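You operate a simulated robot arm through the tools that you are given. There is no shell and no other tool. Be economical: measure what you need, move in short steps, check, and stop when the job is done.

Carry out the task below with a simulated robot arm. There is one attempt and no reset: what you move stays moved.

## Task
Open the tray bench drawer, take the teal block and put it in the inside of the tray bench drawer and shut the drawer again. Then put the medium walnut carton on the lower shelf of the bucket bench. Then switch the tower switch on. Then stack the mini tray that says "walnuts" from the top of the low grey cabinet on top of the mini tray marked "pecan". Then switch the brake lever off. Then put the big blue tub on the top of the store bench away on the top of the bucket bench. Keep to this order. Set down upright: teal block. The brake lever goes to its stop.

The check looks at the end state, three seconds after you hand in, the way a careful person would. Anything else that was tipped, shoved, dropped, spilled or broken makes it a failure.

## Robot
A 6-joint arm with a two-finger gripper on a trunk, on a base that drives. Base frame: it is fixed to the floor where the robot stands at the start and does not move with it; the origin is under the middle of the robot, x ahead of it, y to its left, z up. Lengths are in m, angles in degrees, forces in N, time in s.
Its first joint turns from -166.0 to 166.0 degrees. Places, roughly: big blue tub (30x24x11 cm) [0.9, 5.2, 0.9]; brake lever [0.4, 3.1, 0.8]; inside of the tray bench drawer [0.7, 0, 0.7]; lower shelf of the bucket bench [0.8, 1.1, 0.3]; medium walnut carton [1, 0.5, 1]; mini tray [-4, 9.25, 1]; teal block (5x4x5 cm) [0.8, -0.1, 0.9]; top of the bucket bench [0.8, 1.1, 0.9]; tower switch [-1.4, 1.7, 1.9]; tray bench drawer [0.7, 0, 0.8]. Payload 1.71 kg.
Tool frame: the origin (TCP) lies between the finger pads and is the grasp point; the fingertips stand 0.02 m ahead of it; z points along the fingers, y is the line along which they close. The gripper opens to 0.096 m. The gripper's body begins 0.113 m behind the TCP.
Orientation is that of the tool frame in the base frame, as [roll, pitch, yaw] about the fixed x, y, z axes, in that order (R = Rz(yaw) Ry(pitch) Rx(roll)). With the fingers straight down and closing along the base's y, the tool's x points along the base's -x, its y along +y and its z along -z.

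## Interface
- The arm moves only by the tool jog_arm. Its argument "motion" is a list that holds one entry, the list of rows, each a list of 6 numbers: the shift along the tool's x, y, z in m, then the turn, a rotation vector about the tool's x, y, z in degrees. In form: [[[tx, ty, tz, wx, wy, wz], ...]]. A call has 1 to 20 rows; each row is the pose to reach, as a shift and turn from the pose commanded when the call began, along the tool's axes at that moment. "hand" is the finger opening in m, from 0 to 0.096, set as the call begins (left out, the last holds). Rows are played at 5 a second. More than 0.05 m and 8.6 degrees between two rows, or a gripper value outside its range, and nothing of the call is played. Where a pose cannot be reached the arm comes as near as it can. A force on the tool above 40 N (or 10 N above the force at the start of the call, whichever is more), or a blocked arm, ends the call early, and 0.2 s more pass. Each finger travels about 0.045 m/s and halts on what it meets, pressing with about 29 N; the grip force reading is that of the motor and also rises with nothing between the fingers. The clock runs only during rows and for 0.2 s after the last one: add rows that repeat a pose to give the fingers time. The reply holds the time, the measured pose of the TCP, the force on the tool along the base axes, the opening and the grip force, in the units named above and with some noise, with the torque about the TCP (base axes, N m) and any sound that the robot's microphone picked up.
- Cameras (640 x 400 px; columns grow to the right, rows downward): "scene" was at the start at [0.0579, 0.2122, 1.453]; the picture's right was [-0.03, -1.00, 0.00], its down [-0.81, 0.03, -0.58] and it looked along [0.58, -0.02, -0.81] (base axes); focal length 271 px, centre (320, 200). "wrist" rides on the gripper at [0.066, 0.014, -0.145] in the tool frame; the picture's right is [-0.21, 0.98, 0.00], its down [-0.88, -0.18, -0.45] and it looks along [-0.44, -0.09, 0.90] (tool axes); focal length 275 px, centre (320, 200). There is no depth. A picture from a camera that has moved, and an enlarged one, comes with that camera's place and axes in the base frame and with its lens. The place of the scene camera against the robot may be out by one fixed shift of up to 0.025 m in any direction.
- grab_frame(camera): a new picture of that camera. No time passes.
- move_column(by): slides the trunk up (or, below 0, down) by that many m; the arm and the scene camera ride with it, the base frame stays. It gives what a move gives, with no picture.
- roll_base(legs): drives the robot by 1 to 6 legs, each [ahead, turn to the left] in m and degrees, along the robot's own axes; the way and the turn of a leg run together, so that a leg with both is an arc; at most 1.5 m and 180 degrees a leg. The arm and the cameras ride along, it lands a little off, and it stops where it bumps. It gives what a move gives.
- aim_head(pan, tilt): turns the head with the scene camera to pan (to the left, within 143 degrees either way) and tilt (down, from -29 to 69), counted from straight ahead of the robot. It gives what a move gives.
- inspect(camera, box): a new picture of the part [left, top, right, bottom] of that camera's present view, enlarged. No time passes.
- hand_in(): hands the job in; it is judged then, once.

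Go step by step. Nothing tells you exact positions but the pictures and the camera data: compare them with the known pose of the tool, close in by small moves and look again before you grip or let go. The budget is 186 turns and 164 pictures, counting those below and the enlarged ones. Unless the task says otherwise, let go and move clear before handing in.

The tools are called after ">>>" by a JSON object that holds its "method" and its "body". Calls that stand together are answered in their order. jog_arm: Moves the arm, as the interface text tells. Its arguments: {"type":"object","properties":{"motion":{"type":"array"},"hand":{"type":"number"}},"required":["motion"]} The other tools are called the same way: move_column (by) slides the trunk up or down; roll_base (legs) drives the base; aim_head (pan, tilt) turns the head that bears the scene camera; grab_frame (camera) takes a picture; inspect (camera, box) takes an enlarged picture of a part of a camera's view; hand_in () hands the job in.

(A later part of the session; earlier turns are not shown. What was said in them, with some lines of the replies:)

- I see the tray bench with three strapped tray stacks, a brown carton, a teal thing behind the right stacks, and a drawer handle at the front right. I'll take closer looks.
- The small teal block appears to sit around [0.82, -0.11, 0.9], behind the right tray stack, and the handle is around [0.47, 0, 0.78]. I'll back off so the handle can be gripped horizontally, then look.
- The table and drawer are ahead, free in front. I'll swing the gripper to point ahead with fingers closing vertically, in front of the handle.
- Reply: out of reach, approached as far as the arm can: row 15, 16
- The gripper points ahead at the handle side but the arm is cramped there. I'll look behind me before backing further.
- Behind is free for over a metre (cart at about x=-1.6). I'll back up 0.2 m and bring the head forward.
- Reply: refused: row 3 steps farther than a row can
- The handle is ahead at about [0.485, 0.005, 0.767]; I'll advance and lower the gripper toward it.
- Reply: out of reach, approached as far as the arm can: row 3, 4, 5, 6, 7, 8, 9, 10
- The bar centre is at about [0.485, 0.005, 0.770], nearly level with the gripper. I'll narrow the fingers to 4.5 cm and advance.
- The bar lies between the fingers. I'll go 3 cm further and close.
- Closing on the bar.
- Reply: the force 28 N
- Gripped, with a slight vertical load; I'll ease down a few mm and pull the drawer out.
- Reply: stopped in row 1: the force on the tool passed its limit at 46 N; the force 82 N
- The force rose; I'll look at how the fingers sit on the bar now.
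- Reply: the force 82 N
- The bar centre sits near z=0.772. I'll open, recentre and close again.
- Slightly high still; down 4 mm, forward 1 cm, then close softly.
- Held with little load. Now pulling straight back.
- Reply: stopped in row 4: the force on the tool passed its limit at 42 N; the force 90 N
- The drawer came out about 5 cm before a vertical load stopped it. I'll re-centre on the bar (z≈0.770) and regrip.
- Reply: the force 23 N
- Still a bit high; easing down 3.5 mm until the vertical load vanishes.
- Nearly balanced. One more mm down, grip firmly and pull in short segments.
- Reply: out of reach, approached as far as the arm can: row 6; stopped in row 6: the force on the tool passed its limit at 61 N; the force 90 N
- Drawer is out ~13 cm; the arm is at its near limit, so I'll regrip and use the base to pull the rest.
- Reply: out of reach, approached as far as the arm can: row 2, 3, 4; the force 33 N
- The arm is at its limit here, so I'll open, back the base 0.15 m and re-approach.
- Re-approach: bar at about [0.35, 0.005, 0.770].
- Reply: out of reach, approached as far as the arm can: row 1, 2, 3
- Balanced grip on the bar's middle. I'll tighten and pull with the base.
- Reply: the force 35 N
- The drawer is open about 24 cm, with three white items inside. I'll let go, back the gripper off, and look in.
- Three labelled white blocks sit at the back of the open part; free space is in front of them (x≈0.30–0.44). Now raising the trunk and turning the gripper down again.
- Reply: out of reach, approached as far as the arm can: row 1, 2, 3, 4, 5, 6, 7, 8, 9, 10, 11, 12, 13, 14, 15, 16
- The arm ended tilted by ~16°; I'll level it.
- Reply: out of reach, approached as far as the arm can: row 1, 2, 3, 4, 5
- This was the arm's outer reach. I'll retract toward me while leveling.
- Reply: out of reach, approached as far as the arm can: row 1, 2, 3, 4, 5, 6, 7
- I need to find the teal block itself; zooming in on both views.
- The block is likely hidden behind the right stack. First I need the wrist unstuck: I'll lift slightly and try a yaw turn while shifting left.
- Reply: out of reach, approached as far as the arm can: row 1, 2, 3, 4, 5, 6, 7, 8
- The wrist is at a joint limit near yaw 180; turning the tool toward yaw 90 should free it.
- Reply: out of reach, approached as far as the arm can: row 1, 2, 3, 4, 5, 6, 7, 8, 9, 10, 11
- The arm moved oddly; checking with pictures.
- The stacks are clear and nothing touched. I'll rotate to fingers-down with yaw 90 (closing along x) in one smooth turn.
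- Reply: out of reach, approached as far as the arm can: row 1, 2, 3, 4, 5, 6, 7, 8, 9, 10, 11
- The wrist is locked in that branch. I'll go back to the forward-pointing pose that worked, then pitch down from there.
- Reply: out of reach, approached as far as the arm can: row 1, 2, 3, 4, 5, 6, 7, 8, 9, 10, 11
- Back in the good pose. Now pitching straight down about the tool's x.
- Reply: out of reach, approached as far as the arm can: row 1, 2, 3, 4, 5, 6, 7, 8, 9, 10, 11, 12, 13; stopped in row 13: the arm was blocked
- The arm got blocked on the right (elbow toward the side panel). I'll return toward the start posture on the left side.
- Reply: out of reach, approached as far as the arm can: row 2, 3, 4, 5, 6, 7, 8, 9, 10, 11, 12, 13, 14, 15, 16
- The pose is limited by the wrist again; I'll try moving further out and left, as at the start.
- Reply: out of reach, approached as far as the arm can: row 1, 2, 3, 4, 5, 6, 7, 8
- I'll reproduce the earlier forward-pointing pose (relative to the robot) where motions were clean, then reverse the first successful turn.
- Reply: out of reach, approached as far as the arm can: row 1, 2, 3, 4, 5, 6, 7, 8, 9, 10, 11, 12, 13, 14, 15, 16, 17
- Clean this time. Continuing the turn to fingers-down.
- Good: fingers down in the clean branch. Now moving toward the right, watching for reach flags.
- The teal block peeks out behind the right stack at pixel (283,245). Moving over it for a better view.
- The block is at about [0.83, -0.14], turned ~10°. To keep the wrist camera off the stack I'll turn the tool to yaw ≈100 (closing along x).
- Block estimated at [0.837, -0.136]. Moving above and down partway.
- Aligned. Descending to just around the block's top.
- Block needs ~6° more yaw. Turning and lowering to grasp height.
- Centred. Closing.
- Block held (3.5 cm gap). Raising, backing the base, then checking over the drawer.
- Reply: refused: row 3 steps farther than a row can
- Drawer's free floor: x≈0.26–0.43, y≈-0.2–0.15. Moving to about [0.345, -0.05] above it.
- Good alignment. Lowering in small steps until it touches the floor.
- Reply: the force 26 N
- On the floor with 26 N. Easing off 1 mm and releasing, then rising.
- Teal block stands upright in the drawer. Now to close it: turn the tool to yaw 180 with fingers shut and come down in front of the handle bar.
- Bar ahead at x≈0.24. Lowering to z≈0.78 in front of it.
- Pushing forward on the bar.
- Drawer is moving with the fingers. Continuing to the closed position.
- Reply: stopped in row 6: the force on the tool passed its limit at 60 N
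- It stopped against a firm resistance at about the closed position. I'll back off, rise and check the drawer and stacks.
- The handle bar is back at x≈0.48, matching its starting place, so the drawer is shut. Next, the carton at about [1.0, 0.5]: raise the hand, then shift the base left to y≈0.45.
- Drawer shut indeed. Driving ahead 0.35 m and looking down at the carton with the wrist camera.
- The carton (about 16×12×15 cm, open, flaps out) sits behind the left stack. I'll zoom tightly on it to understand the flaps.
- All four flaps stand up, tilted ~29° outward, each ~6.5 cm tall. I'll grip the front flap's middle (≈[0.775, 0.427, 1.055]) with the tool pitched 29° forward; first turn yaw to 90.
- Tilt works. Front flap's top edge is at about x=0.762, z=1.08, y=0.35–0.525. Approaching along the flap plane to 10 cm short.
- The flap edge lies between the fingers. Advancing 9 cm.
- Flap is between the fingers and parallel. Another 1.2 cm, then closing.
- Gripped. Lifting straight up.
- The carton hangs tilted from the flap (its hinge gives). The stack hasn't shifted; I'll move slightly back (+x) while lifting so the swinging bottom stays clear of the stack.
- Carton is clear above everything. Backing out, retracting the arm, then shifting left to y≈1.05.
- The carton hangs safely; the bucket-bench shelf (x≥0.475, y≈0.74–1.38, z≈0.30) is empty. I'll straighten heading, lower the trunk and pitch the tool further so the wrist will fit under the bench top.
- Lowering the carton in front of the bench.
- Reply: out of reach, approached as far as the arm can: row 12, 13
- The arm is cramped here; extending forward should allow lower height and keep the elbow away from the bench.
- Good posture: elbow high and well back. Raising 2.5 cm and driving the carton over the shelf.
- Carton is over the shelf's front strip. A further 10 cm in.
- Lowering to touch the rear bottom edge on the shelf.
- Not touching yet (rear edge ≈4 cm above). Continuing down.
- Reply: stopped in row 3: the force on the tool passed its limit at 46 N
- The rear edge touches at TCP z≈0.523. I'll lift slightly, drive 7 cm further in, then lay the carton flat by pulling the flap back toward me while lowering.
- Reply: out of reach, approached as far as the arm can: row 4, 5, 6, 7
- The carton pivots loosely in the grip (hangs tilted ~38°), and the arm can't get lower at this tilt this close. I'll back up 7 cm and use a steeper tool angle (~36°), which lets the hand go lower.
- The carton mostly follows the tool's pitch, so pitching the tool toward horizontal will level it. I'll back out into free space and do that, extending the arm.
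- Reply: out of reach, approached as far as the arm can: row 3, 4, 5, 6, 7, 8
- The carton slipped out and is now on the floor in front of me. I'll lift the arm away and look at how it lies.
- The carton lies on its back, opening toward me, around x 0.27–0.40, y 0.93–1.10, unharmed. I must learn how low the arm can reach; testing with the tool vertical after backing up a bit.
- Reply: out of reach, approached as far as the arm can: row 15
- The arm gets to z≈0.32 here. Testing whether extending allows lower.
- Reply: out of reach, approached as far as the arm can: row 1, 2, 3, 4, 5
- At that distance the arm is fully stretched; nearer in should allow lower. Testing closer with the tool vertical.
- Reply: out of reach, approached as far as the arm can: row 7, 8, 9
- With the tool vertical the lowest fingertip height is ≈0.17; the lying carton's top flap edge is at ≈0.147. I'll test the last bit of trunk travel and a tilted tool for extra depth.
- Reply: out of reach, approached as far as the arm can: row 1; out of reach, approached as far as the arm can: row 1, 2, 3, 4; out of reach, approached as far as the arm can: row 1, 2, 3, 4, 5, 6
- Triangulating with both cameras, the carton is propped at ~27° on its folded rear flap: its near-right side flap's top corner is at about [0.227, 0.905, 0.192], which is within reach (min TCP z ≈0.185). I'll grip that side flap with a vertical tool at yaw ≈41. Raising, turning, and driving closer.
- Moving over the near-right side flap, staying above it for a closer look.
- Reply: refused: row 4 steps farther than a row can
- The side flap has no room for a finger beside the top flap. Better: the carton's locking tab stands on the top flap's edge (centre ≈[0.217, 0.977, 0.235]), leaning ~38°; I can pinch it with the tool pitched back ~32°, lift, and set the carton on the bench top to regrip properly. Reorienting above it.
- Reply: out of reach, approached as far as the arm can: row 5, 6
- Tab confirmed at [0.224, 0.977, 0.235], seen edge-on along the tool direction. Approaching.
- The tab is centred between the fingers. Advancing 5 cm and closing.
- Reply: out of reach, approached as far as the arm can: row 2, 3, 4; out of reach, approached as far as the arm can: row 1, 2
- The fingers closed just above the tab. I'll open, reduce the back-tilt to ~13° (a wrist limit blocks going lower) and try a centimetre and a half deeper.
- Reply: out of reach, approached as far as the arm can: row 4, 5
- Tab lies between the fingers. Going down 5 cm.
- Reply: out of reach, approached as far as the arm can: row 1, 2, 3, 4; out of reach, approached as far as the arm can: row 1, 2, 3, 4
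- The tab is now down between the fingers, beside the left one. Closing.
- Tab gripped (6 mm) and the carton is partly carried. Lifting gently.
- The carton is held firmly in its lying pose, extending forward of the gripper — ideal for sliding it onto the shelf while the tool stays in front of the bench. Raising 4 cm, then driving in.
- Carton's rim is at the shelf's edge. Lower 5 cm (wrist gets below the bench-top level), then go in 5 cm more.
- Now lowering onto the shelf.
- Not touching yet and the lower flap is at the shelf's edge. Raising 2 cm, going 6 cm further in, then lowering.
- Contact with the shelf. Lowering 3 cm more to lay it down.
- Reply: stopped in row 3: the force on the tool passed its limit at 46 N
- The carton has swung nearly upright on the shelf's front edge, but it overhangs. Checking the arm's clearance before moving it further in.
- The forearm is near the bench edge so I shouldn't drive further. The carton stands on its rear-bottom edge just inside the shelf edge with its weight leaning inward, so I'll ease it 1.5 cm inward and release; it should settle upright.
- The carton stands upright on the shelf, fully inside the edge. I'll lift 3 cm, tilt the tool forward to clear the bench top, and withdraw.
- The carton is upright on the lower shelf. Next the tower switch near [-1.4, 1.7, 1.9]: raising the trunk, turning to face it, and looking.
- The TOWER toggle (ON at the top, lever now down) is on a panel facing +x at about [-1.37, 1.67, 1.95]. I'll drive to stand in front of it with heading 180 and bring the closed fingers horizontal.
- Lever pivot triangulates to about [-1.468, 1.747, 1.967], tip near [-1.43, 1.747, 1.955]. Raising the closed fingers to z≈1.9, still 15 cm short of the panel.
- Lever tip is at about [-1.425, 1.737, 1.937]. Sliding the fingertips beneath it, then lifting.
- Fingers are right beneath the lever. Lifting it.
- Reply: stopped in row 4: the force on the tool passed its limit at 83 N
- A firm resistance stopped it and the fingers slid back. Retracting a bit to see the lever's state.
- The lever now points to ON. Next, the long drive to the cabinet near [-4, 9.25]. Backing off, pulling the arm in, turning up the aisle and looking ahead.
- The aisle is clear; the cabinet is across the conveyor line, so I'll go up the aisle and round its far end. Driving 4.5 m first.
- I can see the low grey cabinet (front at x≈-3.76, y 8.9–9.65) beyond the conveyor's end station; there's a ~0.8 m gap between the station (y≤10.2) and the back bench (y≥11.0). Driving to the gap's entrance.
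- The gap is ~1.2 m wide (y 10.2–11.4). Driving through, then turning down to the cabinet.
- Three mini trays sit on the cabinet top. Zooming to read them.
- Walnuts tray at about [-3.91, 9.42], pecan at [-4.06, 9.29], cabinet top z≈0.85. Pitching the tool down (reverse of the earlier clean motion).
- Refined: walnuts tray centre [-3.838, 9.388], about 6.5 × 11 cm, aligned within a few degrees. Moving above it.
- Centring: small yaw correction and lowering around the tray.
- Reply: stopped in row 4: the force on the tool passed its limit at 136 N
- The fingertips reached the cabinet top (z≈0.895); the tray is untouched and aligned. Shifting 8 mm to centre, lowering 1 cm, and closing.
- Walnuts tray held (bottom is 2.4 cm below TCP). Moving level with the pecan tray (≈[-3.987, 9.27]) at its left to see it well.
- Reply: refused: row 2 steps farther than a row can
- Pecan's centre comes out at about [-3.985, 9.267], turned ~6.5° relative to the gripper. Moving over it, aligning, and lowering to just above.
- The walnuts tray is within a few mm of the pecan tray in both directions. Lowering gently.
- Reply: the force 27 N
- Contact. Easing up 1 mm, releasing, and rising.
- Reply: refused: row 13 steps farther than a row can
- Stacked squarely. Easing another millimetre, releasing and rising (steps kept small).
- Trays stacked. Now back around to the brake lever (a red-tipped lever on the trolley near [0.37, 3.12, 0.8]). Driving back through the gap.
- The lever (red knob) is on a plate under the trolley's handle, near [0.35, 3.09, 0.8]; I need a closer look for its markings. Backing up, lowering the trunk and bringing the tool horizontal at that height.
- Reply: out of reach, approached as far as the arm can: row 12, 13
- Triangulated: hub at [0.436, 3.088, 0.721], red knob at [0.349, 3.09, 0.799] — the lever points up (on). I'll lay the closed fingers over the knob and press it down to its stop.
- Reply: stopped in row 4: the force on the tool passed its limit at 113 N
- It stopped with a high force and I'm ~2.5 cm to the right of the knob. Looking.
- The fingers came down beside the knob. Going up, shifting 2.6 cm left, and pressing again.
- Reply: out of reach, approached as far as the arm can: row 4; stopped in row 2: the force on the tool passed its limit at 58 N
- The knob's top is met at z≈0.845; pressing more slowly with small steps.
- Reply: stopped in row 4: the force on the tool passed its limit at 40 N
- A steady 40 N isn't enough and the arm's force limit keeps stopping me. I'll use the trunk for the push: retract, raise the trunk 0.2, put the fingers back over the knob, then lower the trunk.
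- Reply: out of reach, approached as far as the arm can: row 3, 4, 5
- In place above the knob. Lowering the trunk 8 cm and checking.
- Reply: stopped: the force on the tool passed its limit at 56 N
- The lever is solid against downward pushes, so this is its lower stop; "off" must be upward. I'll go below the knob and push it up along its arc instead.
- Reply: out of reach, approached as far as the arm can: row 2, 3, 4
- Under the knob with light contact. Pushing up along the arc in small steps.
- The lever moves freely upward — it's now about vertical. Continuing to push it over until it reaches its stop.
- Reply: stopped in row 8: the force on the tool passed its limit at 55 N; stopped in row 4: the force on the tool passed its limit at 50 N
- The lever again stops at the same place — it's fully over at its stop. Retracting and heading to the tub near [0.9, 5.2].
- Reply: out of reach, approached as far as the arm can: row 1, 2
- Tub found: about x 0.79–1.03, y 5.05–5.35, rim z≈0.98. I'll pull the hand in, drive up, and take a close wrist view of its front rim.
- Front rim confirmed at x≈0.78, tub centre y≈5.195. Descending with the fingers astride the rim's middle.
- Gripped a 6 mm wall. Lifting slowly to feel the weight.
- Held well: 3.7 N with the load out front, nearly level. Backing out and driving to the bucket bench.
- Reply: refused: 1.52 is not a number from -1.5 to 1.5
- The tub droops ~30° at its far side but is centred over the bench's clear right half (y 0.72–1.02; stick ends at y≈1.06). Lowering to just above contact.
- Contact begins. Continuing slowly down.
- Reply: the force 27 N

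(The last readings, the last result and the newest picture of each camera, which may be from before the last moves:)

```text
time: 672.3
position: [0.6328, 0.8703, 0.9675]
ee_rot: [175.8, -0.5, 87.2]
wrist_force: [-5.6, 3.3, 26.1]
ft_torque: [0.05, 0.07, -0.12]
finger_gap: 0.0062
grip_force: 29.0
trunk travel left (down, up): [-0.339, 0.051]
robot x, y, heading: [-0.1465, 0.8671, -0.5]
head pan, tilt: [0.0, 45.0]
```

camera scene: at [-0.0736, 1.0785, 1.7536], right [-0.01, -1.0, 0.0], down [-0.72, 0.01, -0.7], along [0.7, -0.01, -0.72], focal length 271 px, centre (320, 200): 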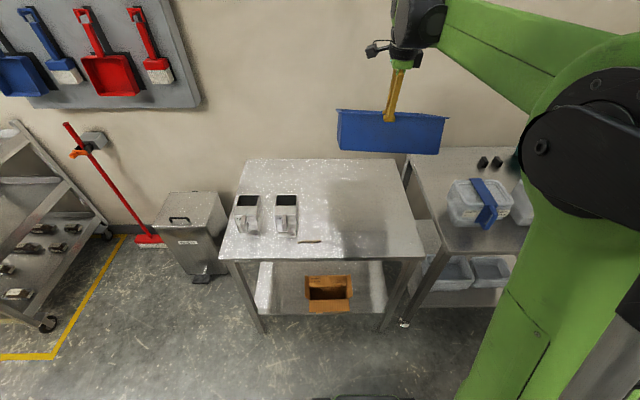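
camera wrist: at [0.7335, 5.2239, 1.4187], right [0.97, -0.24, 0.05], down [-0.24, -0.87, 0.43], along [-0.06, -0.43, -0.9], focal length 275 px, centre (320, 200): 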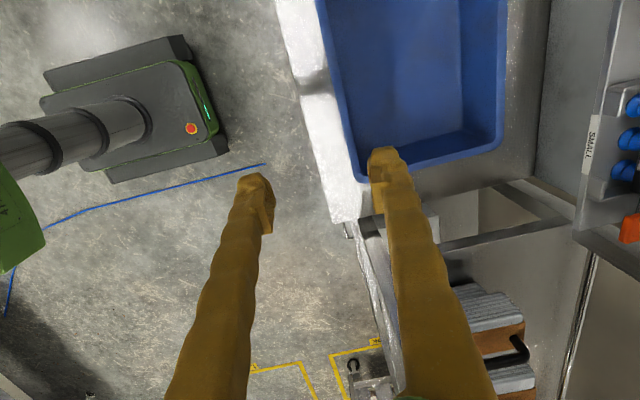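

The tub is flat on the bench (26 N). Easing off, releasing and rising clear.

>>> {"method": "jog_arm", "body": {"motion": [[[0, 0, -0.002, 0, 0, 0], [0, 0, -0.002, 0, 0, 0]]]}}

>>> {"method": "jog_arm", "body": {"motion": [[[0, 0, 0, 0, 0, 0], [0, 0, 0, 0, 0, 0], [0, 0, 0, 0, 0, 0], [0, 0, -0.02, 0, 0, 0], [0, 0, -0.05, 0, 0, 0], [0, 0, -0.09, 0, 0, 0], [0, 0, -0.13, 0, 0, 0], [0, 0, -0.17, 0, 0, 0], [0, 0, -0.21, 0, 0, 0], [0, 0, -0.25, 0, 0, 0], [0, 0, -0.29, 0, 0, 0]]], "hand": 0.05}}

>>> {"method": "roll_base", "body": {"legs": [[-0.35, 0]]}}

>>> {"method": "grab_frame", "body": {"camera": "scene"}}

```text
time: 672.9
position: [0.6334, 0.8693, 0.9688]
ee_rot: [175.8, -0.5, 87.3]
wrist_force: [0.6, -0.8, -3.1]
ft_torque: [-0.09, 0.03, -0.05]
finger_gap: 0.0059
grip_force: 29.3
trunk travel left (down, up): [-0.339, 0.051]
robot x, y, heading: [-0.1468, 0.8683, -0.8]
head pan, tilt: [0.0, 45.0]
```

```text
time: 675.3
position: [0.6148, 0.8712, 1.2613]
ee_rot: [175.8, -0.5, 87.3]
wrist_force: [0.2, 0.2, -0.3]
ft_torque: [0.02, -0.02, -0.01]
finger_gap: 0.0502
grip_force: 0.2
trunk travel left (down, up): [-0.339, 0.051]
robot x, y, heading: [-0.1424, 0.8617, -0.7]
head pan, tilt: [0.0, 45.0]
```

```text
time: 678.2
position: [0.2601, 0.8763, 1.2594]
ee_rot: [175.8, -0.5, 87.5]
wrist_force: [0.9, 0.1, 1.0]
ft_torque: [0.0, 0.0, 0.0]
finger_gap: 0.05
grip_force: 0.1
trunk travel left (down, up): [-0.339, 0.051]
robot x, y, heading: [-0.5011, 0.8674, -0.5]
head pan, tilt: [0.0, 45.0]
```

```text
0 pictures are left
camera scene: at [-0.4303, 1.0819, 1.7536], right [-0.01, -1.0, 0.0], down [-0.72, 0.01, -0.7], along [0.7, -0.01, -0.72], focal length 271 px, centre (320, 200)
```

scene: 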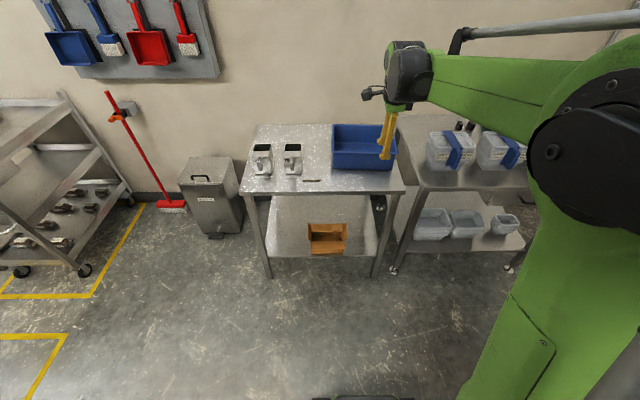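

The tub stands flat on the bucket bench, clear of the buckets and the stick. The carton is upright on its lower shelf, and the gripper is free and clear. Handing in.

>>> {"method": "hand_in", "body": {}}

```text
The job is handed in.
```

I did all six steps in order and handed in, but dropped the medium walnut carton on the floor partway; it was lifted and now stands upright on the lower shelf of the bucket bench.

- **Teal block:** it stands upright in the tray bench drawer. The drawer is shut, judging by the handle being back at its starting place within about 5 mm.
- **Tower switch:** its lever points to ON.
- **Mini trays:** the walnuts tray sits squarely on the pecan tray.
- **Brake lever:** there was no ON or OFF marking on it. It would not move down, so I took up as off and pushed it up until it met the same stop twice.
- **Big blue tub:** it stands flat on top of the bucket bench, clear of the buckets and the stick.
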